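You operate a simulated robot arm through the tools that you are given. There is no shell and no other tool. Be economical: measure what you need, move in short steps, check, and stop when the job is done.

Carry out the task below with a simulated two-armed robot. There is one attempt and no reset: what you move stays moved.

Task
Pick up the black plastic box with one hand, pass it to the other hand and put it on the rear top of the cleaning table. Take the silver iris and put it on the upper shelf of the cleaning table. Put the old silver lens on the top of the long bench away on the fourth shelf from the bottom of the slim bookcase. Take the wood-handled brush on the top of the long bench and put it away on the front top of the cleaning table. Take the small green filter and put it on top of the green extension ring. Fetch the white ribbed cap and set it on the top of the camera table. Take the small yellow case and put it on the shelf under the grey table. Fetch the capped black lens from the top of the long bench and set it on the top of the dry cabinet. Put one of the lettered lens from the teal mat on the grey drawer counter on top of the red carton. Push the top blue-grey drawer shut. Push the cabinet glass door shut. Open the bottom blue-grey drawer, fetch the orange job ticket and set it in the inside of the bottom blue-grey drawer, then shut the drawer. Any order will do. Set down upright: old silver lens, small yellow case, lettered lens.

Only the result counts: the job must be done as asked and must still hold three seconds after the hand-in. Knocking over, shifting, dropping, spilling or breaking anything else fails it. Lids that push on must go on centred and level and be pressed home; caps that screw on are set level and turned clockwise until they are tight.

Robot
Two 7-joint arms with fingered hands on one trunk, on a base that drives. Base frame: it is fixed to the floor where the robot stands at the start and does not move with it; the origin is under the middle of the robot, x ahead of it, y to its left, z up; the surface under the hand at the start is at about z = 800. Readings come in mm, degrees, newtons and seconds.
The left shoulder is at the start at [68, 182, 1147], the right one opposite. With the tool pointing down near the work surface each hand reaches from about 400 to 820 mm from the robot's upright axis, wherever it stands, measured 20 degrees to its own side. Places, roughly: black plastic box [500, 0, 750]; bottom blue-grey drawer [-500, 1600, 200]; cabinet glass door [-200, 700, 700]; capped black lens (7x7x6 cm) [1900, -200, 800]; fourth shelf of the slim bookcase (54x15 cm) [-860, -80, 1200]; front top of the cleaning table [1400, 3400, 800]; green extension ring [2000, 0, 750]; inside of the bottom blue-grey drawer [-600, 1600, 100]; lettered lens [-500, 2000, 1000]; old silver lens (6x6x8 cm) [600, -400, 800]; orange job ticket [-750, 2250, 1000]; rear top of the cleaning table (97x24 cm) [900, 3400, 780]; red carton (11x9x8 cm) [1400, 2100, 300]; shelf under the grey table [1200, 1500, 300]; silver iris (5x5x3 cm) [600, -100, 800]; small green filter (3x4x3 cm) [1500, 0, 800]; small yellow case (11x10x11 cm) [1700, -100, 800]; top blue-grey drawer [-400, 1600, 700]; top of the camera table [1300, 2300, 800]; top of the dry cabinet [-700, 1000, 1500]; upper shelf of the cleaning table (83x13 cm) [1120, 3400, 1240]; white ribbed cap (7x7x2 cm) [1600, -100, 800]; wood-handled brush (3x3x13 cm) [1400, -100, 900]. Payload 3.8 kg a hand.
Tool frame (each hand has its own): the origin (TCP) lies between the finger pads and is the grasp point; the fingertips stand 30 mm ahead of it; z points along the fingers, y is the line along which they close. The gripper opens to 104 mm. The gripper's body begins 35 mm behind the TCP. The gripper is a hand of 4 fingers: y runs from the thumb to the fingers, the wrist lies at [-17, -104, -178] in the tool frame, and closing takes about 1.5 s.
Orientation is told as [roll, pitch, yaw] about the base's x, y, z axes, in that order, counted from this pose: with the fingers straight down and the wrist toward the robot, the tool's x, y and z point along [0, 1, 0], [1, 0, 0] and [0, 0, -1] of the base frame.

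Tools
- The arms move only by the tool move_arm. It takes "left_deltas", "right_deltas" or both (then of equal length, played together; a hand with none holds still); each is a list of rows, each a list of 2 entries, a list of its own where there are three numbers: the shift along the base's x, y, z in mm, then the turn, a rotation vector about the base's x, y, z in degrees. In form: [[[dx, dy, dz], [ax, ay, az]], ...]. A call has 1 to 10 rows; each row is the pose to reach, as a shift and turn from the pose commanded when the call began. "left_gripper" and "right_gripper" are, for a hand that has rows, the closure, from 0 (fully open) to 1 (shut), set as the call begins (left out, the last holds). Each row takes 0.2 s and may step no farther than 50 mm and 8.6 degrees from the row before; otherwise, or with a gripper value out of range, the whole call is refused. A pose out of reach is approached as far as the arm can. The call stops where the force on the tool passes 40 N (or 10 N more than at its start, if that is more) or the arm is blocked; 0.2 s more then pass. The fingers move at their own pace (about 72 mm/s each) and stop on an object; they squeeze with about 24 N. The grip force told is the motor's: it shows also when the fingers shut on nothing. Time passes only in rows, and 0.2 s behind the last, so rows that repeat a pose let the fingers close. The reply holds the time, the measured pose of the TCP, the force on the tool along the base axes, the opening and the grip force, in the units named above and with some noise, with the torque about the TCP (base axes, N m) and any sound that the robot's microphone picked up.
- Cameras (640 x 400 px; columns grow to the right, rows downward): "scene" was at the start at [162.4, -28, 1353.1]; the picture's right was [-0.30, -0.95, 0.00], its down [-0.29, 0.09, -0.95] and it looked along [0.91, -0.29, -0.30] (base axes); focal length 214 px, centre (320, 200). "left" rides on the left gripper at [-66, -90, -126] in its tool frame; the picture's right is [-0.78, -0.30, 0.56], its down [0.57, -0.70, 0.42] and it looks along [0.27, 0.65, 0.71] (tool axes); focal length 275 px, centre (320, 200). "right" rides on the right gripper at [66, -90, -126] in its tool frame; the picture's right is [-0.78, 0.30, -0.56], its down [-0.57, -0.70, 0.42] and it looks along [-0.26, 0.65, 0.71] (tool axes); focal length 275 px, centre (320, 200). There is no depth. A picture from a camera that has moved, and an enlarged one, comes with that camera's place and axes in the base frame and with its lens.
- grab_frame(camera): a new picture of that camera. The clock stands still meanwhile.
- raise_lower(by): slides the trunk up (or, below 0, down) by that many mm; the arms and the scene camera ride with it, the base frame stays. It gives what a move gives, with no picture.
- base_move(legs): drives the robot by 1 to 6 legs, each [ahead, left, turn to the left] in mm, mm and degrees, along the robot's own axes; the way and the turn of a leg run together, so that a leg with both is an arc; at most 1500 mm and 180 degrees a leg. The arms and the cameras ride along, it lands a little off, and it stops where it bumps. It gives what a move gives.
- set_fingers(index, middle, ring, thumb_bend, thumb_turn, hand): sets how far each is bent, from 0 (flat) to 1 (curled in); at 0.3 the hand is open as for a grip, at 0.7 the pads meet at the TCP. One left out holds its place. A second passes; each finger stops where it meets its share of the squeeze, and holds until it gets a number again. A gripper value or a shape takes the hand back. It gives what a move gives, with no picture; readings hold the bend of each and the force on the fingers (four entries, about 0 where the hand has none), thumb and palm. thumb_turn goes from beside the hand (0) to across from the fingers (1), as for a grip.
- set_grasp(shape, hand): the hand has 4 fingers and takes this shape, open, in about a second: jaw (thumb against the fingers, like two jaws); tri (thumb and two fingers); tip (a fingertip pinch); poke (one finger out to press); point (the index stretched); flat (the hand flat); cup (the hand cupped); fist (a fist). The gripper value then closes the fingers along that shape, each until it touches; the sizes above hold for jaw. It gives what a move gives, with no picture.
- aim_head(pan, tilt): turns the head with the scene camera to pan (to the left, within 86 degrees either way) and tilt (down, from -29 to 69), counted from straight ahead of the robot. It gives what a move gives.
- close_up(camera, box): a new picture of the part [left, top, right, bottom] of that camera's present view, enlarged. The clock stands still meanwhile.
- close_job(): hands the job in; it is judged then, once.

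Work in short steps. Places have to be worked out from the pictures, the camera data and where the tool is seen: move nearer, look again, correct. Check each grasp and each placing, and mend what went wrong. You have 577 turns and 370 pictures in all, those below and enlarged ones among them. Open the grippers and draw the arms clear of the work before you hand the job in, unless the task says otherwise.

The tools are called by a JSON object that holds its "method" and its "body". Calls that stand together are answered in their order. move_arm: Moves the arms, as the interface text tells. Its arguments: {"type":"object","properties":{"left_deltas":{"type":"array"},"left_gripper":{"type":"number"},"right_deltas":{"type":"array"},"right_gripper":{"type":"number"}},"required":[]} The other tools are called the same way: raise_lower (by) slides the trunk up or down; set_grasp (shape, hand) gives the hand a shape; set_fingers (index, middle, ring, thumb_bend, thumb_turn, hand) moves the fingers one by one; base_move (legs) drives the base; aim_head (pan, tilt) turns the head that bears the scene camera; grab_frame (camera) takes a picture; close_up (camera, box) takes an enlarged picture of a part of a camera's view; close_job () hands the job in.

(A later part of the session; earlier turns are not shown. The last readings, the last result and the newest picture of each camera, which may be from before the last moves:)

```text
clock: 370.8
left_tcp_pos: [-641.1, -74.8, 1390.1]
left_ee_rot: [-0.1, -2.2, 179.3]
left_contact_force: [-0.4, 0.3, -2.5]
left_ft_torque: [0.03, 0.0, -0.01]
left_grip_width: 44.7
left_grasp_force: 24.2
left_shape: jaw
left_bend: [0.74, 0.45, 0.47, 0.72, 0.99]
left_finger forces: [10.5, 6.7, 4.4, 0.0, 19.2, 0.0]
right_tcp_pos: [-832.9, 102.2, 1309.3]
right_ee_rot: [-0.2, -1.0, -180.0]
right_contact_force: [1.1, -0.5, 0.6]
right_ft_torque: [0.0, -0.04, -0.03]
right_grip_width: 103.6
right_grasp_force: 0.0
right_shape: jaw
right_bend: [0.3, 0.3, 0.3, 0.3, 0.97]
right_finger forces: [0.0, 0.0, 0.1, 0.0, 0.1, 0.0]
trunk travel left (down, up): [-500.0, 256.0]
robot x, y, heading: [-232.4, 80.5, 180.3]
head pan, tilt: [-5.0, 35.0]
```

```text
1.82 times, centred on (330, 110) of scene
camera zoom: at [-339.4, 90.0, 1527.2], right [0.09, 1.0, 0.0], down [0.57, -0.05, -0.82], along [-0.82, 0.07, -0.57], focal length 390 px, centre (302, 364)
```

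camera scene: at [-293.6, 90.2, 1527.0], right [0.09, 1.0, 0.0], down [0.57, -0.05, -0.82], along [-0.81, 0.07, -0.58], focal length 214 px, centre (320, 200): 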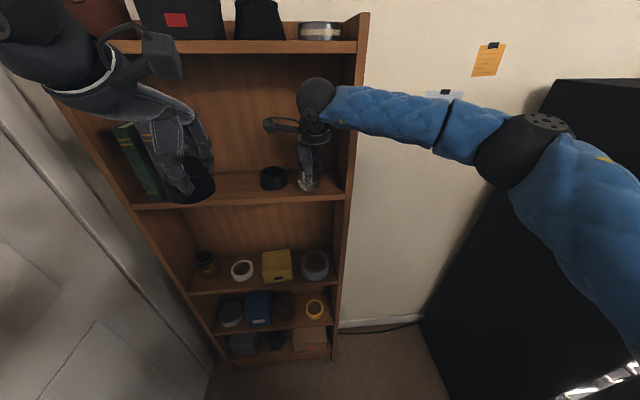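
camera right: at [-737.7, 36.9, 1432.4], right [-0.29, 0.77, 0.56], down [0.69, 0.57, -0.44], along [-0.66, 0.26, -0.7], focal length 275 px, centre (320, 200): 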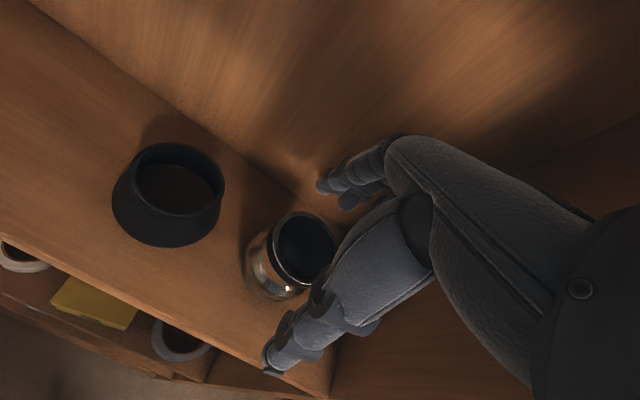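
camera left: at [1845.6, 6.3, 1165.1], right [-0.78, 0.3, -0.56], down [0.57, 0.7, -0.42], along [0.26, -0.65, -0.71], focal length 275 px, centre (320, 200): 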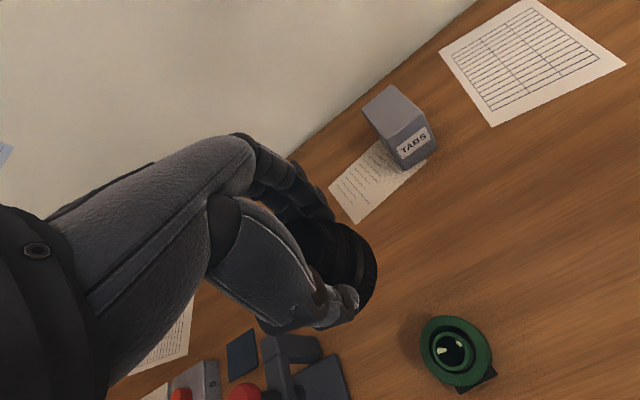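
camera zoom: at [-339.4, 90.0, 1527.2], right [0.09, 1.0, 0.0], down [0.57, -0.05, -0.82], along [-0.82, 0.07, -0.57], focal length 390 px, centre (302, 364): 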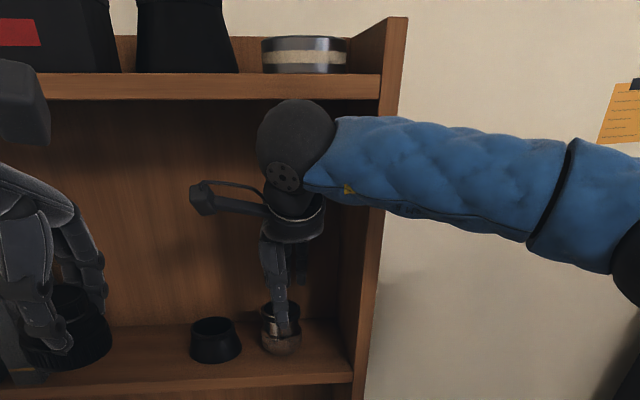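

{"method": "move_arm", "body": {"right_deltas": [[[4, 0, 5], [0, 0, 0]], [[25, 0, 6], [0, 0, 0]], [[55, 0, 6], [0, 0, 0]]]}}

{"method": "base_move", "body": {"legs": [[-250, 0, 0]]}}

{"method": "grab_frame", "body": {"camera": "scene"}}

```text
clock: 371.6
left_tcp_pos: [-640.9, -74.3, 1390.0]
left_ee_rot: [0.0, -2.2, 179.3]
left_contact_force: [-0.5, -0.6, -2.5]
left_ft_torque: [0.03, 0.03, 0.0]
left_grip_width: 44.8
left_grasp_force: 23.9
left_shape: jaw
left_bend: [0.74, 0.45, 0.47, 0.72, 0.99]
left_finger forces: [10.4, 6.5, 4.4, 0.0, 19.2, 0.0]
right_tcp_pos: [-775.5, 103.1, 1315.8]
right_ee_rot: [-0.1, -1.1, -179.9]
right_contact_force: [0.5, -0.3, -0.1]
right_ft_torque: [0.01, 0.01, 0.06]
right_grip_width: 103.7
right_grasp_force: 0.1
right_shape: jaw
right_bend: [0.3, 0.3, 0.3, 0.3, 0.97]
right_finger forces: [0.1, 0.1, 0.0, 0.0, 0.0, 0.0]
trunk travel left (down, up): [-500.0, 256.0]
robot x, y, heading: [-231.9, 86.7, 180.3]
head pan, tilt: [-5.0, 35.0]
```

```text
clock: 373.4
left_tcp_pos: [-389.9, -76.2, 1389.5]
left_ee_rot: [-0.1, -2.1, 179.2]
left_contact_force: [0.2, -0.4, -2.3]
left_ft_torque: [0.01, 0.0, 0.0]
left_grip_width: 44.5
left_grasp_force: 24.3
left_shape: jaw
left_bend: [0.74, 0.45, 0.47, 0.72, 0.99]
left_finger forces: [10.4, 6.6, 4.3, 0.0, 19.2, 0.0]
right_tcp_pos: [-523.1, 103.9, 1316.0]
right_ee_rot: [0.0, -1.1, -180.0]
right_contact_force: [0.1, 0.0, -0.5]
right_ft_torque: [0.01, 0.01, 0.02]
right_grip_width: 103.4
right_grasp_force: 0.0
right_shape: jaw
right_bend: [0.3, 0.3, 0.3, 0.3, 0.97]
right_finger forces: [0.0, 0.0, 0.0, 0.1, 0.0, 0.0]
trunk travel left (down, up): [-500.0, 256.0]
robot x, y, heading: [24.8, 77.4, 180.1]
head pan, tilt: [-5.0, 35.0]
```

```text
200 pictures are left
camera scene: at [-87.4, 90.0, 1527.2], right [0.09, 1.0, 0.0], down [0.57, -0.05, -0.82], along [-0.82, 0.07, -0.57], focal length 214 px, centre (320, 200)
```

scene: 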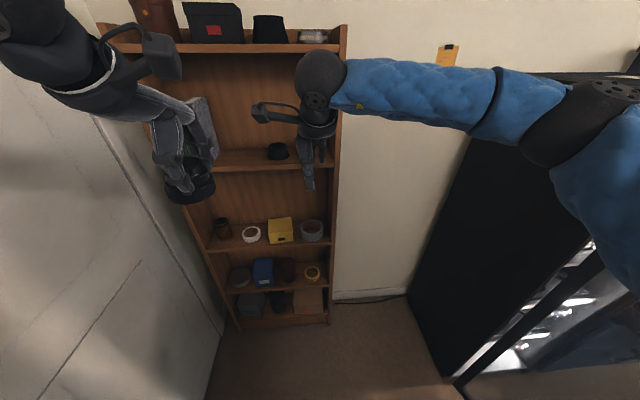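

The lens stays behind. Now the dry cabinet: I turn right to see its front and door.

{"method": "base_move", "body": {"legs": [[0, 0, -60]]}}

{"method": "aim_head", "body": {"pan": 0, "tilt": 30}}

{"method": "grab_frame", "body": {"camera": "scene"}}

{"method": "aim_head", "body": {"pan": 50, "tilt": 25}}

{"method": "close_up", "body": {"camera": "scene", "box": [160, 40, 480, 300]}}

```text
clock: 376.5
left_tcp_pos: [-315.0, 364.8, 1389.3]
left_ee_rot: [-0.1, -2.2, 118.3]
left_contact_force: [0.5, -0.2, -3.0]
left_ft_torque: [0.02, -0.04, 0.03]
left_grip_width: 45.2
left_grasp_force: 23.2
left_shape: jaw
left_bend: [0.74, 0.45, 0.47, 0.72, 0.99]
left_finger forces: [10.5, 6.5, 4.3, 0.1, 18.6, 0.0]
right_tcp_pos: [-225.6, 569.0, 1314.6]
right_ee_rot: [0.0, -1.0, 119.0]
right_contact_force: [0.6, -0.2, 0.6]
right_ft_torque: [0.0, -0.01, 0.0]
right_grip_width: 103.7
right_grasp_force: 0.0
right_shape: jaw
right_bend: [0.3, 0.3, 0.3, 0.3, 0.97]
right_finger forces: [0.0, 0.0, 0.0, 0.1, 0.1, 0.0]
trunk travel left (down, up): [-500.0, 256.0]
robot x, y, heading: [21.8, 78.6, 118.7]
head pan, tilt: [-5.0, 35.0]
```

```text
clock: 377.1
left_tcp_pos: [-316.2, 364.8, 1389.4]
left_ee_rot: [-0.1, -2.2, 118.3]
left_contact_force: [0.4, 0.0, -2.0]
left_ft_torque: [0.0, -0.03, -0.01]
left_grip_width: 44.8
left_grasp_force: 24.2
left_shape: jaw
left_bend: [0.74, 0.45, 0.47, 0.72, 0.99]
left_finger forces: [10.6, 6.4, 4.3, 0.0, 18.6, 0.1]
right_tcp_pos: [-224.8, 570.2, 1316.3]
right_ee_rot: [0.0, -1.0, 119.0]
right_contact_force: [0.4, 0.3, -0.3]
right_ft_torque: [0.0, 0.01, 0.03]
right_grip_width: 103.6
right_grasp_force: 0.1
right_shape: jaw
right_bend: [0.3, 0.3, 0.3, 0.3, 0.97]
right_finger forces: [0.1, 0.0, 0.0, 0.0, 0.1, 0.0]
trunk travel left (down, up): [-500.0, 256.0]
robot x, y, heading: [21.2, 80.7, 118.9]
head pan, tilt: [0.0, 30.0]
```

```text
199 pictures are left
camera scene: at [-32.7, 180.5, 1534.9], right [0.87, 0.48, 0.0], down [0.24, -0.44, -0.87], along [-0.42, 0.76, -0.5], focal length 214 px, centre (320, 200)
```

scene: 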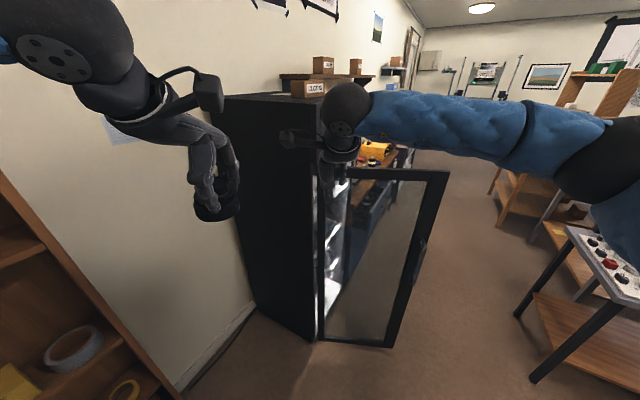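

```text
clock: 378.3
left_tcp_pos: [-316.3, 364.9, 1389.5]
left_ee_rot: [-0.1, -2.3, 118.3]
left_contact_force: [0.4, 0.7, -2.8]
left_ft_torque: [0.03, -0.03, 0.0]
left_grip_width: 44.8
left_grasp_force: 24.2
left_shape: jaw
left_bend: [0.74, 0.45, 0.47, 0.72, 0.99]
left_finger forces: [10.7, 6.5, 4.3, 0.1, 18.6, 0.0]
right_tcp_pos: [-225.3, 569.0, 1315.6]
right_ee_rot: [0.1, -1.0, 119.1]
right_contact_force: [-0.1, -0.2, 0.5]
right_ft_torque: [-0.01, 0.0, 0.0]
right_grip_width: 104.0
right_grasp_force: 0.1
right_shape: jaw
right_bend: [0.3, 0.3, 0.3, 0.3, 0.97]
right_finger forces: [0.0, 0.0, 0.0, 0.1, 0.0, 0.0]
trunk travel left (down, up): [-500.0, 256.0]
robot x, y, heading: [17.5, 81.7, 118.8]
head pan, tilt: [50.0, 25.0]
```

```text
1.54 times, centred on (320, 170) of scene
camera zoom: at [-79.4, 119.0, 1542.9], right [0.19, 0.98, 0.0], down [0.41, -0.08, -0.91], along [-0.89, 0.17, -0.42], focal length 330 px, centre (320, 246)
```

zoom: 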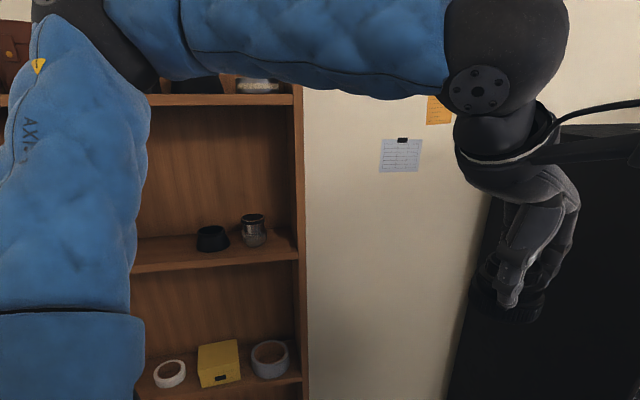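

The silver lens stands on shelf 4. The door is hinged near (−400,815), outer edge at about (10,1000), z 100–1253. I'll push it shut with the right fist: first I move back to about (450,490), heading 135°.

{"method": "base_move", "body": {"legs": [[149, -575, 16]]}}

{"method": "set_grasp", "body": {"hand": "right", "shape": "fist"}}

{"method": "aim_head", "body": {"pan": 0, "tilt": 30}}

{"method": "grab_frame", "body": {"camera": "scene"}}

```text
clock: 380.0
left_tcp_pos: [-238.2, 488.9, 1388.4]
left_ee_rot: [0.1, -2.0, 113.3]
left_contact_force: [-0.1, 0.2, -2.2]
left_ft_torque: [-0.05, -0.01, -0.01]
left_grip_width: 44.4
left_grasp_force: 24.6
left_shape: jaw
left_bend: [0.74, 0.45, 0.47, 0.72, 0.99]
left_finger forces: [10.6, 6.5, 4.5, 0.1, 19.3, 0.0]
right_tcp_pos: [-129.5, 684.5, 1314.7]
right_ee_rot: [0.3, -1.0, 114.2]
right_contact_force: [0.2, 0.1, -0.2]
right_ft_torque: [-0.07, 0.01, 0.02]
right_grip_width: 103.8
right_grasp_force: 0.1
right_shape: jaw
right_bend: [0.3, 0.3, 0.3, 0.3, 0.97]
right_finger forces: [0.1, 0.0, 0.0, 0.0, 0.0, 0.0]
trunk travel left (down, up): [-500.0, 256.0]
robot x, y, heading: [70.9, 174.1, 113.7]
head pan, tilt: [50.0, 25.0]
stopped in leg 1: the robot was blocked; the commanded pose is now the measured one
```

```text
clock: 380.9
left_tcp_pos: [-240.8, 484.9, 1389.8]
left_ee_rot: [-0.2, -2.1, 113.4]
left_contact_force: [0.2, -1.1, -2.1]
left_ft_torque: [0.02, -0.02, -0.01]
left_grip_width: 44.6
left_grasp_force: 23.7
left_shape: jaw
left_bend: [0.74, 0.45, 0.47, 0.72, 0.99]
left_finger forces: [10.5, 6.4, 4.4, 0.1, 19.4, 0.0]
right_tcp_pos: [-134.1, 679.0, 1316.8]
right_ee_rot: [-0.1, -1.1, 114.1]
right_contact_force: [0.4, -0.3, 0.8]
right_ft_torque: [0.01, -0.01, 0.01]
right_grip_width: 0.1
right_grasp_force: 0.0
right_shape: fist
right_bend: [1.0, 1.0, 1.0, 0.84, 0.84]
right_finger forces: [0.0, 0.0, 0.0, 0.0, 0.0, 0.0]
trunk travel left (down, up): [-500.0, 256.0]
robot x, y, heading: [72.5, 178.4, 113.8]
head pan, tilt: [50.0, 25.0]
```

```text
clock: 382.1
left_tcp_pos: [-240.5, 485.7, 1389.1]
left_ee_rot: [-0.1, -2.2, 113.3]
left_contact_force: [-0.4, 1.0, -2.8]
left_ft_torque: [0.0, -0.04, 0.02]
left_grip_width: 44.4
left_grasp_force: 23.2
left_shape: jaw
left_bend: [0.74, 0.45, 0.47, 0.72, 0.99]
left_finger forces: [10.5, 6.5, 4.5, 0.0, 19.3, 0.1]
right_tcp_pos: [-133.2, 680.4, 1316.0]
right_ee_rot: [0.0, -1.1, 114.2]
right_contact_force: [-0.2, 0.6, 0.4]
right_ft_torque: [-0.02, 0.05, -0.01]
right_grip_width: 0.0
right_grasp_force: 0.0
right_shape: fist
right_bend: [1.0, 1.0, 1.0, 0.84, 0.84]
right_finger forces: [0.0, 0.1, 0.0, 0.0, 0.1, 0.0]
trunk travel left (down, up): [-500.0, 256.0]
robot x, y, heading: [69.8, 173.8, 113.9]
head pan, tilt: [0.0, 30.0]
```

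```text
197 pictures are left
camera scene: at [25.5, 277.7, 1534.9], right [0.91, 0.41, 0.0], down [0.2, -0.46, -0.87], along [-0.35, 0.79, -0.5], focal length 214 px, centre (320, 200)
```

scene: 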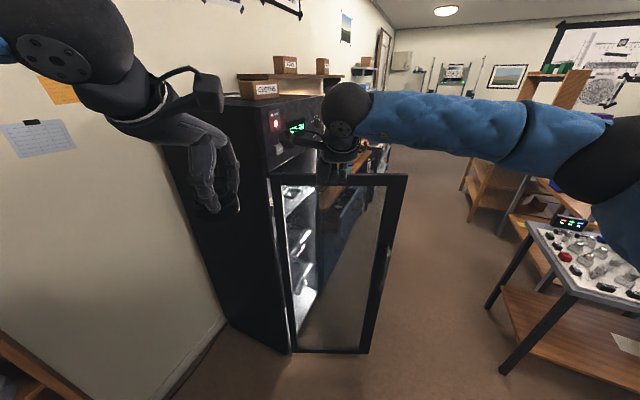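

The base bumped the bench corner. I'll turn to the right first, go north, then out to (520,500), and turn back to 135°.

{"method": "base_move", "body": {"legs": [[0, 0, -54], [242, 140, 0], [265, -367, 0], [0, 0, 75]]}}

{"method": "grab_frame", "body": {"camera": "scene"}}

```text
clock: 392.0
left_tcp_pos: [110.9, 673.7, 1389.6]
left_ee_rot: [-0.1, -2.2, 135.6]
left_contact_force: [0.3, -0.4, -1.9]
left_ft_torque: [0.01, -0.04, 0.01]
left_grip_width: 44.3
left_grasp_force: 24.0
left_shape: jaw
left_bend: [0.74, 0.45, 0.47, 0.72, 0.99]
left_finger forces: [10.6, 6.4, 4.3, 0.0, 18.0, 0.0]
right_tcp_pos: [134.5, 895.1, 1315.6]
right_ee_rot: [0.0, -1.0, 136.6]
right_contact_force: [-0.8, -0.1, -0.6]
right_ft_torque: [0.0, -0.03, -0.02]
right_grip_width: 0.2
right_grasp_force: 0.1
right_shape: fist
right_bend: [1.0, 1.0, 1.0, 0.84, 0.84]
right_finger forces: [0.0, 0.0, 0.1, 0.0, 0.0, 0.0]
trunk travel left (down, up): [-500.0, 256.0]
robot x, y, heading: [512.7, 508.7, 136.5]
head pan, tilt: [0.0, 30.0]
```

```text
196 pictures are left
camera scene: at [435.2, 582.7, 1535.0], right [0.69, 0.72, 0.0], down [0.36, -0.35, -0.87], along [-0.63, 0.6, -0.5], focal length 214 px, centre (320, 200)
```

scene: 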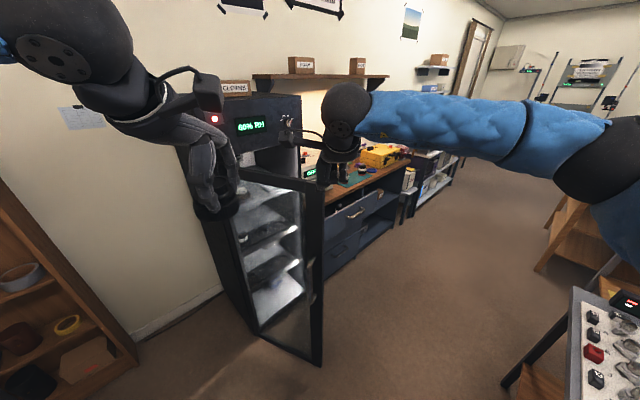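

The door's free edge is at about (5,1001). I raise the left hand (lens) above cabinet height, lower the right fist to z≈1060, and shift left 120 so the push lands on the outside face.

{"method": "move_arm", "body": {"left_deltas": [[[0, 0, 45], [0, 0, 0]], [[0, 0, 90], [0, 0, 0]], [[0, 0, 135], [0, 0, 0]], [[0, 0, 180], [0, 0, 0]], [[0, 0, 210], [0, 0, 0]], [[0, 0, 210], [0, 0, 0]]], "right_deltas": [[[0, 0, -45], [0, 0, 0]], [[0, 0, -90], [0, 0, 0]], [[0, 0, -135], [0, 0, 0]], [[0, 0, -180], [0, 0, 0]], [[0, 0, -225], [0, 0, 0]], [[0, 0, -255], [0, 0, 0]]]}}

{"method": "base_move", "body": {"legs": [[0, 120, 0]]}}

{"method": "grab_frame", "body": {"camera": "scene"}}

```text
clock: 393.4
left_tcp_pos: [103.3, 672.1, 1578.5]
left_ee_rot: [-0.1, -2.1, 135.6]
left_contact_force: [-0.9, 0.4, -1.6]
left_ft_torque: [0.0, -0.03, 0.01]
left_grip_width: 44.0
left_grasp_force: 23.5
left_shape: jaw
left_bend: [0.74, 0.45, 0.47, 0.72, 0.99]
left_finger forces: [10.7, 6.0, 4.7, 0.0, 18.9, 0.0]
left hand out of reach, approached as far as the arm can: row 5, 6
right_tcp_pos: [134.5, 897.1, 1059.7]
right_ee_rot: [-0.1, -1.0, 136.5]
right_contact_force: [-0.2, 0.8, 0.0]
right_ft_torque: [-0.01, 0.0, 0.02]
right_grip_width: 0.0
right_grasp_force: 0.0
right_shape: fist
right_bend: [1.0, 1.0, 1.0, 0.84, 0.84]
right_finger forces: [0.0, 0.0, 0.0, 0.0, 0.0, 0.0]
trunk travel left (down, up): [-500.0, 256.0]
robot x, y, heading: [516.8, 506.4, 136.6]
head pan, tilt: [0.0, 30.0]
```

```text
clock: 394.7
left_tcp_pos: [20.3, 583.8, 1579.3]
left_ee_rot: [0.0, -2.2, 135.8]
left_contact_force: [0.4, 0.8, -1.6]
left_ft_torque: [0.05, -0.02, 0.0]
left_grip_width: 44.1
left_grasp_force: 24.0
left_shape: jaw
left_bend: [0.74, 0.45, 0.47, 0.72, 0.99]
left_finger forces: [10.6, 5.9, 4.5, 0.0, 18.9, 0.0]
right_tcp_pos: [53.5, 810.2, 1060.4]
right_ee_rot: [0.1, -1.0, 136.7]
right_contact_force: [-0.2, 0.0, 0.1]
right_ft_torque: [0.03, -0.01, -0.01]
right_grip_width: 0.0
right_grasp_force: 0.1
right_shape: fist
right_bend: [1.0, 1.0, 1.0, 0.84, 0.84]
right_finger forces: [0.0, 0.0, 0.0, 0.0, 0.0, 0.0]
trunk travel left (down, up): [-500.0, 256.0]
robot x, y, heading: [432.8, 418.1, 136.5]
head pan, tilt: [0.0, 30.0]
```

```text
195 pictures are left
camera scene: at [352.7, 496.3, 1534.9], right [0.69, 0.72, 0.0], down [0.36, -0.34, -0.87], along [-0.63, 0.6, -0.5], focal length 214 px, centre (320, 200)
```

scene: 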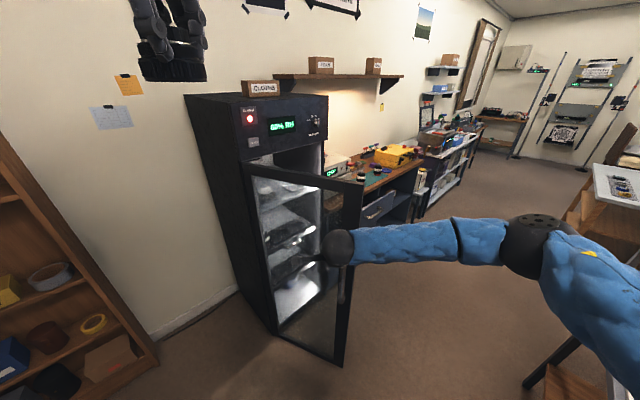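

I drive ahead in steps, pushing the door with the fist.

{"method": "base_move", "body": {"legs": [[200, 0, 0]]}}

{"method": "grab_frame", "body": {"camera": "scene"}}

```text
clock: 396.3
left_tcp_pos: [-129.6, 724.8, 1580.4]
left_ee_rot: [-0.1, -2.2, 136.0]
left_contact_force: [-0.3, -0.3, -2.4]
left_ft_torque: [0.02, -0.05, 0.0]
left_grip_width: 43.9
left_grasp_force: 24.0
left_shape: jaw
left_bend: [0.74, 0.45, 0.47, 0.72, 0.99]
left_finger forces: [10.6, 6.2, 4.6, 0.1, 19.0, 0.0]
right_tcp_pos: [-97.2, 950.9, 1060.6]
right_ee_rot: [0.0, -1.0, 136.9]
right_contact_force: [0.0, 0.3, 0.5]
right_ft_torque: [0.02, -0.03, 0.01]
right_grip_width: 0.0
right_grasp_force: 0.1
right_shape: fist
right_bend: [1.0, 1.0, 1.0, 0.84, 0.84]
right_finger forces: [0.0, 0.0, 0.0, 0.1, 0.0, 0.0]
trunk travel left (down, up): [-500.0, 256.0]
robot x, y, heading: [286.2, 555.2, 136.5]
head pan, tilt: [0.0, 30.0]
```

```text
194 pictures are left
camera scene: at [203.5, 637.5, 1534.9], right [0.69, 0.73, 0.0], down [0.36, -0.34, -0.87], along [-0.63, 0.59, -0.5], focal length 214 px, centre (320, 200)
```

scene: 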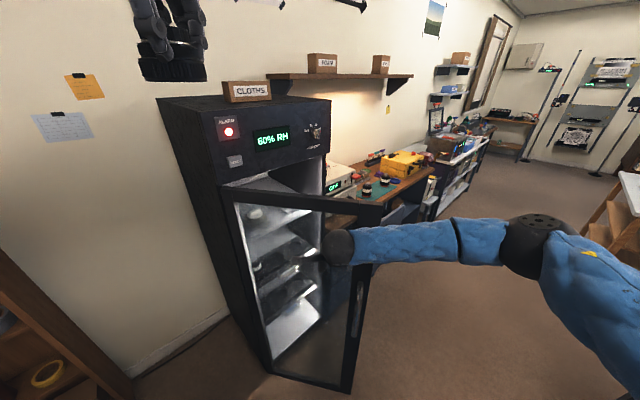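

The door is following (now ≈35°). I continue.

{"method": "base_move", "body": {"legs": [[150, 0, 0]]}}

{"method": "grab_frame", "body": {"camera": "scene"}}

```text
clock: 397.7
left_tcp_pos: [-238.0, 826.9, 1580.1]
left_ee_rot: [-0.1, -2.2, 136.1]
left_contact_force: [-0.3, 0.6, -3.2]
left_ft_torque: [0.01, -0.01, -0.01]
left_grip_width: 44.0
left_grasp_force: 23.4
left_shape: jaw
left_bend: [0.74, 0.45, 0.47, 0.72, 0.99]
left_finger forces: [10.7, 6.1, 4.4, 0.0, 18.9, 0.0]
right_tcp_pos: [-208.0, 1053.4, 1060.5]
right_ee_rot: [0.0, -1.2, 137.0]
right_contact_force: [0.1, -0.3, 0.2]
right_ft_torque: [-0.01, -0.01, 0.01]
right_grip_width: 0.0
right_grasp_force: 0.1
right_shape: fist
right_bend: [1.0, 1.0, 1.0, 0.84, 0.84]
right_finger forces: [0.1, 0.0, 0.1, 0.1, 0.1, 0.0]
trunk travel left (down, up): [-500.0, 256.0]
robot x, y, heading: [178.6, 665.5, 136.8]
head pan, tilt: [0.0, 30.0]
```

```text
193 pictures are left
camera scene: at [94.0, 740.5, 1535.0], right [0.69, 0.73, 0.0], down [0.36, -0.34, -0.87], along [-0.63, 0.59, -0.5], focal length 214 px, centre (320, 200)
```

scene: 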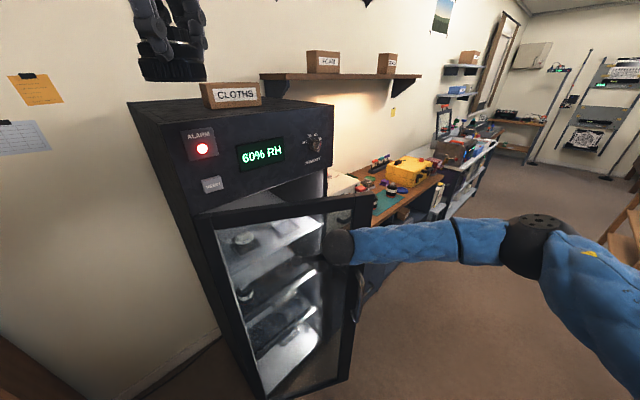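

{"method": "base_move", "body": {"legs": [[120, 0, 0]]}}

{"method": "grab_frame", "body": {"camera": "scene"}}

```text
clock: 398.9
left_tcp_pos: [-326.3, 908.3, 1579.2]
left_ee_rot: [-0.2, -2.2, 136.1]
left_contact_force: [-2.0, 0.4, -2.5]
left_ft_torque: [0.01, -0.03, 0.0]
left_grip_width: 43.8
left_grasp_force: 23.9
left_shape: jaw
left_bend: [0.74, 0.45, 0.47, 0.72, 0.99]
left_finger forces: [10.7, 6.0, 4.5, 0.0, 19.1, 0.0]
right_tcp_pos: [-295.2, 1136.5, 1060.2]
right_ee_rot: [0.1, -1.1, 137.0]
right_contact_force: [0.0, 0.1, 0.5]
right_ft_torque: [0.0, -0.02, -0.01]
right_grip_width: 0.1
right_grasp_force: 0.1
right_shape: fist
right_bend: [1.0, 1.0, 1.0, 0.84, 0.84]
right_finger forces: [0.0, 0.1, 0.1, 0.1, 0.1, 0.0]
trunk travel left (down, up): [-500.0, 256.0]
robot x, y, heading: [91.0, 743.0, 136.9]
head pan, tilt: [0.0, 30.0]
```

```text
192 pictures are left
camera scene: at [6.5, 822.8, 1534.9], right [0.69, 0.73, 0.0], down [0.36, -0.34, -0.87], along [-0.63, 0.59, -0.5], focal length 214 px, centre (320, 200)
```

scene: 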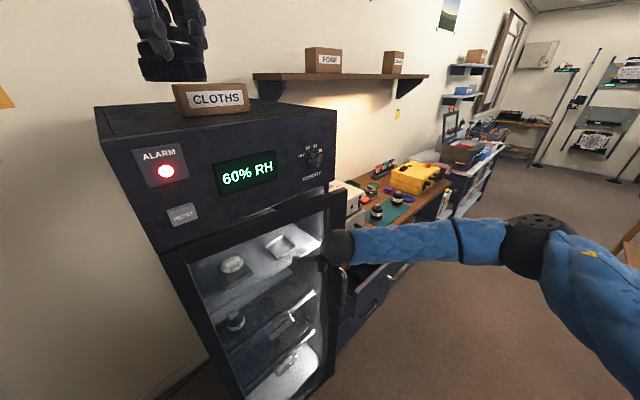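

Nearly shut. I finish the push with the arm toward −x.

{"method": "move_arm", "body": {"right_deltas": [[[-15, 10, 0], [0, 0, 0]], [[-30, 20, 0], [0, 0, 0]], [[-45, 30, 0], [0, 0, 0]], [[-60, 40, 0], [0, 0, 0]], [[-75, 45, 0], [0, 0, 0]]]}}

{"method": "grab_frame", "body": {"camera": "scene"}}

```text
clock: 400.1
left_tcp_pos: [-323.5, 908.7, 1579.6]
left_ee_rot: [-0.1, -2.1, 136.1]
left_contact_force: [-1.6, -0.6, -2.9]
left_ft_torque: [0.03, -0.09, -0.02]
left_grip_width: 43.8
left_grasp_force: 23.9
left_shape: jaw
left_bend: [0.74, 0.45, 0.47, 0.72, 0.99]
left_finger forces: [10.5, 6.2, 4.6, 0.0, 19.1, 0.0]
right_tcp_pos: [-360.0, 1178.8, 1056.1]
right_ee_rot: [-0.5, -0.5, 136.5]
right_contact_force: [25.5, -5.0, 6.2]
right_ft_torque: [0.42, 1.82, -0.02]
right_grip_width: 0.1
right_grasp_force: 0.1
right_shape: fist
right_bend: [1.0, 1.0, 1.0, 0.84, 0.84]
right_finger forces: [25.9, 0.0, 0.1, 0.1, 0.0, 0.0]
trunk travel left (down, up): [-500.0, 256.0]
robot x, y, heading: [90.3, 745.7, 136.6]
head pan, tilt: [0.0, 30.0]
stopped in row 5 (right hand): the force on the tool passed its limit at 51 N (the readings are from after the stop); the commanded pose is now the measured one
```

```text
191 pictures are left
camera scene: at [8.7, 821.9, 1535.1], right [0.69, 0.73, 0.0], down [0.36, -0.34, -0.87], along [-0.63, 0.59, -0.5], focal length 214 px, centre (320, 200)
```

scene: 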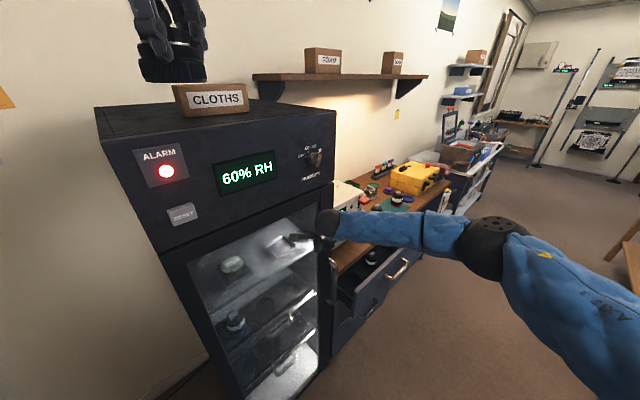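

Door is shut (pushed to 51 N against the cabinet). I draw the fist back, raise the trunk 200 and move the capped lens above the free right-front part of the cabinet top (≈(−455,1125)).

{"method": "move_arm", "body": {"right_deltas": [[[20, -15, 0], [0, 0, 0]], [[50, -35, 0], [0, 0, 0]], [[85, -60, 0], [0, 0, 0]], [[120, -85, 0], [0, 0, 0]]]}}

{"method": "raise_lower", "body": {"by": 200}}

{"method": "move_arm", "body": {"left_deltas": [[[-25, 40, 0], [0, 0, 0]], [[-50, 80, 0], [0, 0, 0]], [[-75, 120, 0], [0, 0, 0]], [[-100, 160, 0], [0, 0, 0]], [[-130, 205, -10], [0, 0, 0]], [[-131, 217, -50], [0, 0, 0]], [[-131, 217, -95], [0, 0, 0]], [[-131, 217, -135], [0, 0, 0]]]}}

{"method": "grab_frame", "body": {"camera": "left"}}

{"method": "grab_frame", "body": {"camera": "scene"}}

```text
clock: 401.1
left_tcp_pos: [-324.5, 907.4, 1579.2]
left_ee_rot: [-0.1, -2.1, 136.1]
left_contact_force: [-0.2, -0.5, -2.3]
left_ft_torque: [0.01, -0.02, 0.01]
left_grip_width: 43.9
left_grasp_force: 23.9
left_shape: jaw
left_bend: [0.74, 0.45, 0.47, 0.72, 0.99]
left_finger forces: [10.5, 6.0, 4.5, 0.0, 19.1, 0.1]
right_tcp_pos: [-241.2, 1093.8, 1058.3]
right_ee_rot: [-0.3, -0.7, 136.7]
right_contact_force: [-0.6, 0.8, 0.8]
right_ft_torque: [0.0, 0.01, -0.04]
right_grip_width: 0.1
right_grasp_force: 0.1
right_shape: fist
right_bend: [1.0, 1.0, 1.0, 0.84, 0.84]
right_finger forces: [0.1, 0.0, 0.1, 0.0, 0.0, 0.1]
trunk travel left (down, up): [-500.0, 256.0]
robot x, y, heading: [86.5, 749.2, 136.7]
head pan, tilt: [0.0, 30.0]
```

```text
clock: 403.3
left_tcp_pos: [-325.6, 906.5, 1778.8]
left_ee_rot: [-0.2, -2.3, 136.0]
left_contact_force: [-0.3, 0.7, -1.7]
left_ft_torque: [0.01, -0.02, -0.02]
left_grip_width: 43.7
left_grasp_force: 23.8
left_shape: jaw
left_bend: [0.74, 0.45, 0.47, 0.72, 0.99]
left_finger forces: [10.5, 5.9, 4.6, 0.0, 19.2, 0.0]
right_tcp_pos: [-242.0, 1093.9, 1256.4]
right_ee_rot: [-0.3, -0.6, 136.7]
right_contact_force: [-1.5, -0.5, -0.3]
right_ft_torque: [-0.02, 0.0, -0.02]
right_grip_width: 0.1
right_grasp_force: 0.1
right_shape: fist
right_bend: [1.0, 1.0, 1.0, 0.84, 0.84]
right_finger forces: [0.0, 0.0, 0.0, 0.0, 0.0, 0.1]
trunk travel left (down, up): [-700.0, 56.0]
robot x, y, heading: [84.9, 744.5, 136.4]
head pan, tilt: [0.0, 30.0]
```

```text
refused: row 5 steps farther than a row can; nothing moved
```

```text
190 pictures are left
camera left: at [-212.2, 886.3, 1900.0], right [0.74, 0.37, -0.57], down [0.1, -0.89, -0.45], along [-0.67, 0.28, -0.69], focal length 275 px, centre (320, 200)
```

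left: 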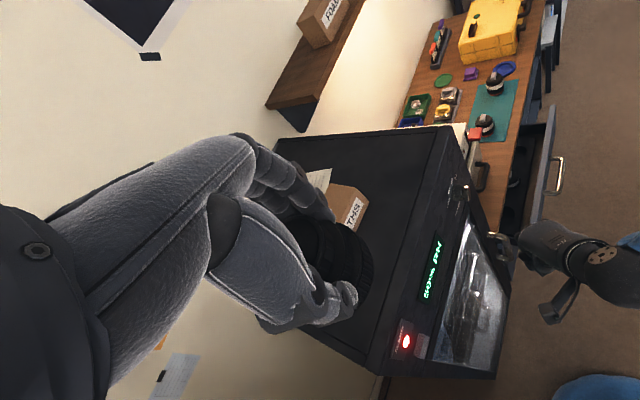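

```text
189 pictures are left
camera scene: at [14.9, 815.1, 1735.2], right [0.69, 0.73, 0.0], down [0.36, -0.34, -0.87], along [-0.63, 0.59, -0.5], focal length 214 px, centre (320, 200)
```

scene: 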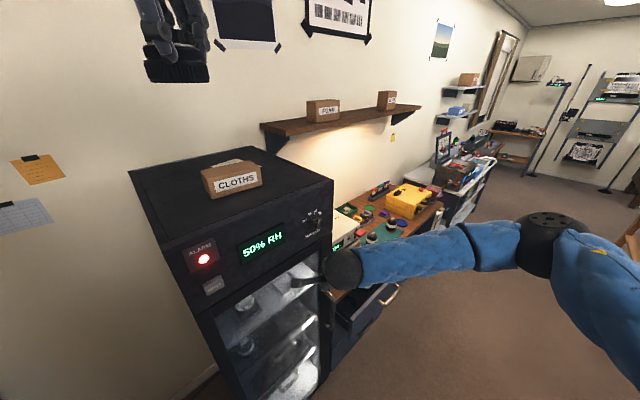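

The free area right of the CLOTHS box is clear: target (−450,1125), top z≈1490. I move there in smaller rows.

{"method": "move_arm", "body": {"left_deltas": [[[-23, 40, 0], [0, 0, 0]], [[-46, 80, 0], [0, 0, 0]], [[-69, 120, 0], [0, 0, 0]], [[-92, 160, 0], [0, 0, 0]], [[-112, 196, 0], [0, 0, 0]], [[-124, 219, -20], [0, 0, 0]], [[-124, 219, -65], [0, 0, 0]], [[-124, 219, -110], [0, 0, 0]], [[-124, 219, -155], [0, 0, 0]], [[-124, 219, -195], [0, 0, 0]]]}}

{"method": "grab_frame", "body": {"camera": "left"}}

{"method": "grab_frame", "body": {"camera": "scene"}}

```text
clock: 405.5
left_tcp_pos: [-488.1, 1006.5, 1622.9]
left_ee_rot: [-0.3, -2.1, 136.0]
left_contact_force: [-0.3, 0.9, -3.0]
left_ft_torque: [-0.03, -0.05, -0.06]
left_grip_width: 43.5
left_grasp_force: 23.8
left_shape: jaw
left_bend: [0.74, 0.45, 0.48, 0.72, 0.99]
left_finger forces: [10.7, 6.4, 4.4, 0.1, 20.1, 0.1]
left hand out of reach, approached as far as the arm can: row 1, 2, 3, 4, 5, 6, 7, 8, 9, 10
right_tcp_pos: [-245.9, 1097.1, 1255.4]
right_ee_rot: [-0.4, -0.5, 136.6]
right_contact_force: [-1.0, 0.6, 0.0]
right_ft_torque: [-0.01, 0.01, 0.01]
right_grip_width: 0.0
right_grasp_force: 0.1
right_shape: fist
right_bend: [1.0, 1.0, 1.0, 0.84, 0.84]
right_finger forces: [0.0, 0.0, 0.0, 0.0, 0.0, 0.0]
trunk travel left (down, up): [-700.0, 56.0]
robot x, y, heading: [88.7, 747.3, 136.5]
head pan, tilt: [0.0, 30.0]
```

```text
188 pictures are left
camera left: at [-374.8, 986.9, 1744.6], right [0.74, 0.37, -0.56], down [0.1, -0.89, -0.45], along [-0.67, 0.28, -0.69], focal length 275 px, centre (320, 200)
```

left: 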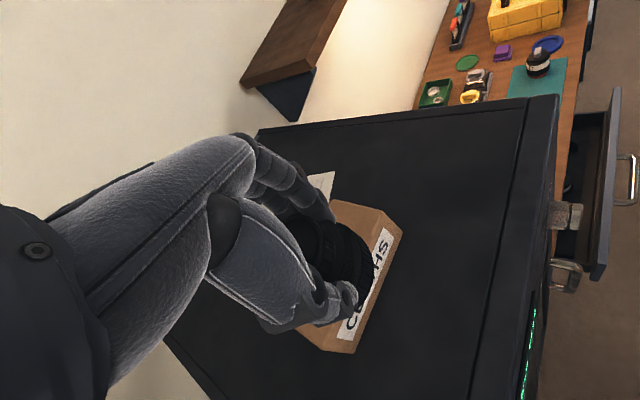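

```text
187 pictures are left
camera scene: at [9.9, 819.0, 1734.8], right [0.69, 0.73, 0.0], down [0.37, -0.34, -0.86], along [-0.63, 0.59, -0.5], focal length 214 px, centre (320, 200)
```

scene: 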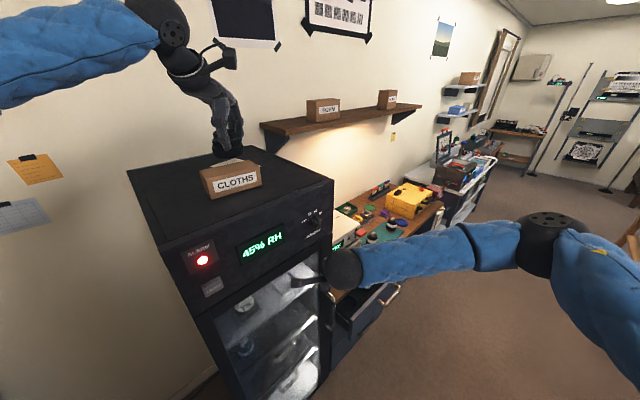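

The left arm is stretched; I raise it a bit, pull both hands back, and move the base 100 mm closer.

{"method": "move_arm", "body": {"left_deltas": [[[15, -12, 25], [0, 0, 0]], [[35, -30, 45], [0, 0, 0]], [[60, -50, 50], [0, 0, 0]], [[85, -70, 50], [0, 0, 0]]], "right_deltas": [[[15, -15, 0], [0, 0, 0]], [[35, -35, 0], [0, 0, 0]], [[60, -55, 0], [0, 0, 0]], [[85, -80, 0], [0, 0, 0]]]}}

{"method": "base_move", "body": {"legs": [[90, -60, 0]]}}

```text
clock: 406.5
left_tcp_pos: [-394.6, 935.5, 1676.2]
left_ee_rot: [-0.3, -2.4, 136.0]
left_contact_force: [0.4, 0.1, -2.8]
left_ft_torque: [0.03, -0.05, 0.01]
left_grip_width: 43.5
left_grasp_force: 23.5
left_shape: jaw
left_bend: [0.74, 0.45, 0.48, 0.72, 0.99]
left_finger forces: [10.3, 6.0, 4.4, 0.0, 19.9, 0.0]
right_tcp_pos: [-158.2, 1012.0, 1257.2]
right_ee_rot: [-0.2, -0.7, 136.7]
right_contact_force: [0.1, 0.0, -0.5]
right_ft_torque: [0.01, 0.0, 0.01]
right_grip_width: 0.0
right_grasp_force: 0.2
right_shape: fist
right_bend: [1.0, 1.0, 1.0, 0.84, 0.84]
right_finger forces: [0.1, 0.1, 0.0, 0.1, 0.0, 0.0]
trunk travel left (down, up): [-700.0, 56.0]
robot x, y, heading: [86.9, 745.1, 136.6]
head pan, tilt: [0.0, 30.0]
```

```text
clock: 407.7
left_tcp_pos: [-422.2, 1042.7, 1677.6]
left_ee_rot: [-0.2, -2.3, 136.0]
left_contact_force: [0.3, 0.7, -2.1]
left_ft_torque: [-0.02, -0.03, 0.02]
left_grip_width: 43.3
left_grasp_force: 24.3
left_shape: jaw
left_bend: [0.74, 0.45, 0.48, 0.72, 0.99]
left_finger forces: [10.4, 6.1, 4.4, 0.0, 19.9, 0.0]
right_tcp_pos: [-182.7, 1118.9, 1257.9]
right_ee_rot: [-0.3, -0.6, 136.8]
right_contact_force: [0.3, 0.0, -0.7]
right_ft_torque: [0.0, 0.0, -0.01]
right_grip_width: 0.0
right_grasp_force: 0.0
right_shape: fist
right_bend: [1.0, 1.0, 1.0, 0.84, 0.84]
right_finger forces: [0.1, 0.0, 0.0, 0.0, 0.0, 0.0]
trunk travel left (down, up): [-700.0, 56.0]
robot x, y, heading: [61.9, 850.6, 136.5]
head pan, tilt: [0.0, 30.0]
```

{"method": "move_arm", "body": {"left_deltas": [[[-10, 30, 0], [0, 0, 0]], [[-20, 60, 0], [0, 0, 0]], [[-28, 84, 0], [0, 0, 0]], [[-28, 84, -40], [0, 0, 0]], [[-28, 84, -80], [0, 0, 0]], [[-28, 84, -115], [0, 0, 0]]]}}

{"method": "grab_frame", "body": {"camera": "left"}}

{"method": "grab_frame", "body": {"camera": "scene"}}

```text
clock: 409.1
left_tcp_pos: [-448.6, 1128.7, 1563.2]
left_ee_rot: [-0.3, -2.4, 136.0]
left_contact_force: [-1.2, 0.4, -2.3]
left_ft_torque: [0.02, -0.03, -0.01]
left_grip_width: 43.2
left_grasp_force: 24.3
left_shape: jaw
left_bend: [0.74, 0.45, 0.47, 0.72, 0.99]
left_finger forces: [9.9, 5.9, 4.5, 0.0, 19.6, 0.1]
left hand out of reach, approached as far as the arm can: row 2, 3, 4, 5
right_tcp_pos: [-183.5, 1119.3, 1256.3]
right_ee_rot: [-0.3, -0.6, 136.7]
right_contact_force: [0.1, 0.5, 0.4]
right_ft_torque: [0.04, 0.01, 0.01]
right_grip_width: 0.0
right_grasp_force: 0.2
right_shape: fist
right_bend: [1.0, 1.0, 1.0, 0.84, 0.84]
right_finger forces: [0.0, 0.0, 0.0, 0.0, 0.0, 0.0]
trunk travel left (down, up): [-700.0, 56.0]
robot x, y, heading: [61.7, 851.6, 136.9]
head pan, tilt: [0.0, 30.0]
```

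```text
186 pictures are left
camera left: at [-335.3, 1107.8, 1683.7], right [0.74, 0.37, -0.56], down [0.1, -0.88, -0.46], along [-0.67, 0.28, -0.69], focal length 275 px, centre (320, 200)
```

left: 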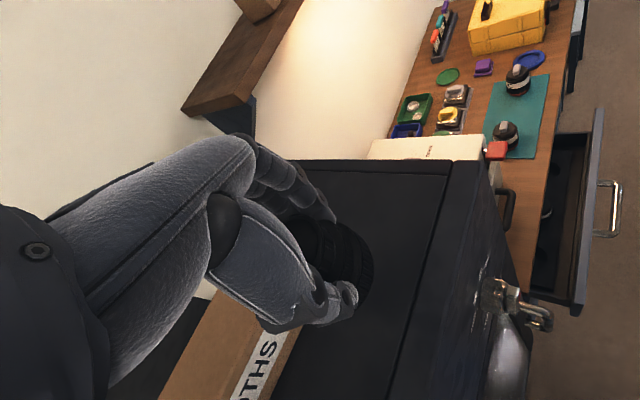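

```text
185 pictures are left
camera scene: at [-8.9, 920.4, 1735.3], right [0.69, 0.73, 0.0], down [0.36, -0.34, -0.87], along [-0.63, 0.59, -0.5], focal length 214 px, centre (320, 200)
```

scene: 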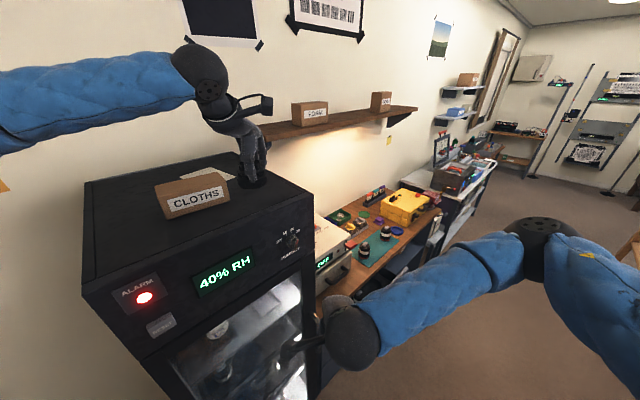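

Good position between the box and the right edge. I lower to contact.

{"method": "move_arm", "body": {"left_deltas": [[[0, 0, -8], [0, 0, 0]], [[0, 0, -16], [0, 0, 0]], [[0, 0, -22], [0, 0, 0]], [[0, 0, -28], [0, 0, 0]]]}}

```text
clock: 410.1
left_tcp_pos: [-449.4, 1127.7, 1535.6]
left_ee_rot: [-0.3, -2.3, 136.0]
left_contact_force: [0.4, 0.2, -1.3]
left_ft_torque: [-0.01, -0.03, -0.01]
left_grip_width: 43.3
left_grasp_force: 23.8
left_shape: jaw
left_bend: [0.74, 0.45, 0.47, 0.72, 0.99]
left_finger forces: [9.8, 5.9, 4.5, 0.0, 19.6, 0.0]
right_tcp_pos: [-183.0, 1118.8, 1257.4]
right_ee_rot: [-0.4, -0.6, 136.7]
right_contact_force: [-0.2, -0.8, 0.2]
right_ft_torque: [0.05, 0.03, 0.01]
right_grip_width: 0.0
right_grasp_force: 0.1
right_shape: fist
right_bend: [1.0, 1.0, 1.0, 0.84, 0.84]
right_finger forces: [0.0, 0.1, 0.1, 0.1, 0.0, 0.0]
trunk travel left (down, up): [-700.0, 56.0]
robot x, y, heading: [61.8, 852.5, 136.5]
head pan, tilt: [0.0, 30.0]
```

{"method": "move_arm", "body": {"left_deltas": [[[0, 0, -5], [0, 0, 0]], [[0, 0, -10], [0, 0, 0]], [[0, 0, -15], [0, 0, 0]], [[0, 0, -20], [0, 0, 0]], [[0, 0, -25], [0, 0, 0]]]}}

{"method": "close_up", "body": {"camera": "scene", "box": [140, 90, 320, 230]}}

```text
clock: 411.3
left_tcp_pos: [-450.1, 1126.2, 1509.0]
left_ee_rot: [-0.2, -2.4, 136.0]
left_contact_force: [-0.1, 0.6, -0.8]
left_ft_torque: [-0.04, 0.0, 0.02]
left_grip_width: 43.2
left_grasp_force: 23.6
left_shape: jaw
left_bend: [0.74, 0.45, 0.47, 0.72, 0.99]
left_finger forces: [10.0, 6.1, 4.8, 0.0, 20.1, 0.1]
right_tcp_pos: [-183.3, 1120.2, 1257.5]
right_ee_rot: [-0.3, -0.5, 136.8]
right_contact_force: [-0.5, -0.4, 0.0]
right_ft_torque: [0.02, 0.01, 0.0]
right_grip_width: 0.1
right_grasp_force: 0.0
right_shape: fist
right_bend: [1.0, 1.0, 1.0, 0.84, 0.84]
right_finger forces: [0.0, 0.0, 0.0, 0.0, 0.0, 0.0]
trunk travel left (down, up): [-700.0, 56.0]
robot x, y, heading: [63.3, 850.7, 136.5]
head pan, tilt: [0.0, 30.0]
```

```text
2.86 times, centred on (230, 160) of scene
camera zoom: at [-9.0, 920.1, 1735.3], right [0.69, 0.73, 0.0], down [0.36, -0.34, -0.87], along [-0.63, 0.59, -0.5], focal length 613 px, centre (577, 314)
```

zoom: 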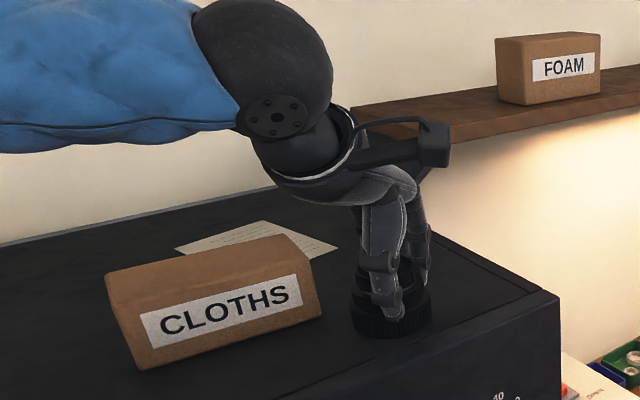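

{"method": "move_arm", "body": {"left_deltas": [[[0, 0, -4], [0, 0, 0]], [[0, 0, -8], [0, 0, 0]]]}}

```text
clock: 411.9
left_tcp_pos: [-447.0, 1126.5, 1508.6]
left_ee_rot: [-0.5, -3.1, 136.0]
left_contact_force: [-2.6, 0.2, 31.5]
left_ft_torque: [-0.22, -0.24, 0.03]
left_grip_width: 44.8
left_grasp_force: 24.4
left_shape: jaw
left_bend: [0.74, 0.44, 0.45, 0.74, 1.0]
left_finger forces: [16.5, 8.9, 4.6, 0.0, 35.0, 0.0]
right_tcp_pos: [-181.4, 1117.8, 1258.7]
right_ee_rot: [-0.4, -0.7, 136.6]
right_contact_force: [-0.5, 0.5, 0.4]
right_ft_torque: [0.01, -0.02, 0.0]
right_grip_width: 0.0
right_grasp_force: 0.0
right_shape: fist
right_bend: [1.0, 1.0, 1.0, 0.84, 0.84]
right_finger forces: [0.1, 0.0, 0.0, 0.0, 0.0, 0.1]
trunk travel left (down, up): [-700.0, 56.0]
robot x, y, heading: [64.5, 852.5, 136.7]
head pan, tilt: [0.0, 30.0]
```

On the top. I ease 5 mm, open, rise and draw back.

{"method": "move_arm", "body": {"left_deltas": [[[0, 0, 5], [0, 0, 0]], [[0, 0, 5], [0, 0, 0]], [[0, 0, 5], [0, 0, 0]], [[0, 0, 5], [0, 0, 0]], [[0, 0, 5], [0, 0, 0]]], "left_gripper": 0.1}}

{"method": "move_arm", "body": {"left_deltas": [[[0, 0, 30], [0, 0, 0]], [[0, 0, 70], [0, 0, 0]], [[0, 0, 110], [0, 0, 0]], [[25, -25, 140], [0, 0, 0]], [[55, -60, 140], [0, 0, 0]], [[85, -95, 140], [0, 0, 0]]]}}

{"method": "grab_frame", "body": {"camera": "scene"}}

```text
clock: 413.1
left_tcp_pos: [-450.2, 1127.1, 1505.8]
left_ee_rot: [-0.3, -2.2, 136.0]
left_contact_force: [0.2, 0.1, 0.7]
left_ft_torque: [0.02, 0.0, -0.01]
left_grip_width: 93.1
left_grasp_force: 0.0
left_shape: jaw
left_bend: [0.3, 0.32, 0.3, 0.32, 0.98]
left_finger forces: [0.0, 0.0, 0.0, 0.0, 0.0, 0.0]
right_tcp_pos: [-183.2, 1118.2, 1256.8]
right_ee_rot: [-0.4, -0.5, 136.7]
right_contact_force: [-0.7, 0.6, -0.4]
right_ft_torque: [-0.02, -0.02, -0.02]
right_grip_width: 0.0
right_grasp_force: 0.0
right_shape: fist
right_bend: [1.0, 1.0, 1.0, 0.84, 0.84]
right_finger forces: [0.0, 0.0, 0.0, 0.0, 0.0, 0.1]
trunk travel left (down, up): [-700.0, 56.0]
robot x, y, heading: [64.9, 850.2, 137.0]
head pan, tilt: [0.0, 30.0]
```

```text
clock: 414.5
left_tcp_pos: [-361.7, 1027.3, 1647.6]
left_ee_rot: [-0.3, -2.4, 136.2]
left_contact_force: [-0.7, 1.0, -0.1]
left_ft_torque: [0.0, 0.0, 0.04]
left_grip_width: 93.5
left_grasp_force: 0.2
left_shape: jaw
left_bend: [0.3, 0.32, 0.3, 0.32, 0.98]
left_finger forces: [0.1, 0.0, 0.1, 0.0, 0.0, 0.0]
left hand out of reach, approached as far as the arm can: row 3, 4
right_tcp_pos: [-181.4, 1117.4, 1257.0]
right_ee_rot: [-0.3, -0.7, 136.7]
right_contact_force: [0.1, -0.3, 0.2]
right_ft_torque: [0.01, 0.02, 0.03]
right_grip_width: 0.0
right_grasp_force: 0.1
right_shape: fist
right_bend: [1.0, 1.0, 1.0, 0.84, 0.84]
right_finger forces: [0.0, 0.0, 0.1, 0.0, 0.0, 0.1]
trunk travel left (down, up): [-700.0, 56.0]
robot x, y, heading: [65.0, 848.8, 136.7]
head pan, tilt: [0.0, 30.0]
```

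```text
183 pictures are left
camera scene: at [-7.0, 917.1, 1735.5], right [0.69, 0.73, 0.0], down [0.36, -0.34, -0.87], along [-0.63, 0.59, -0.5], focal length 214 px, centre (320, 200)
```

scene: 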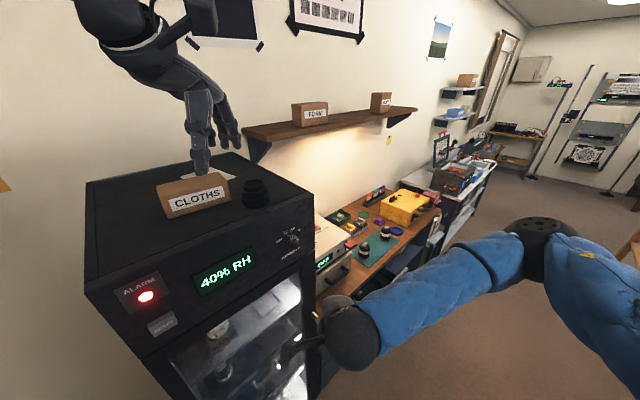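

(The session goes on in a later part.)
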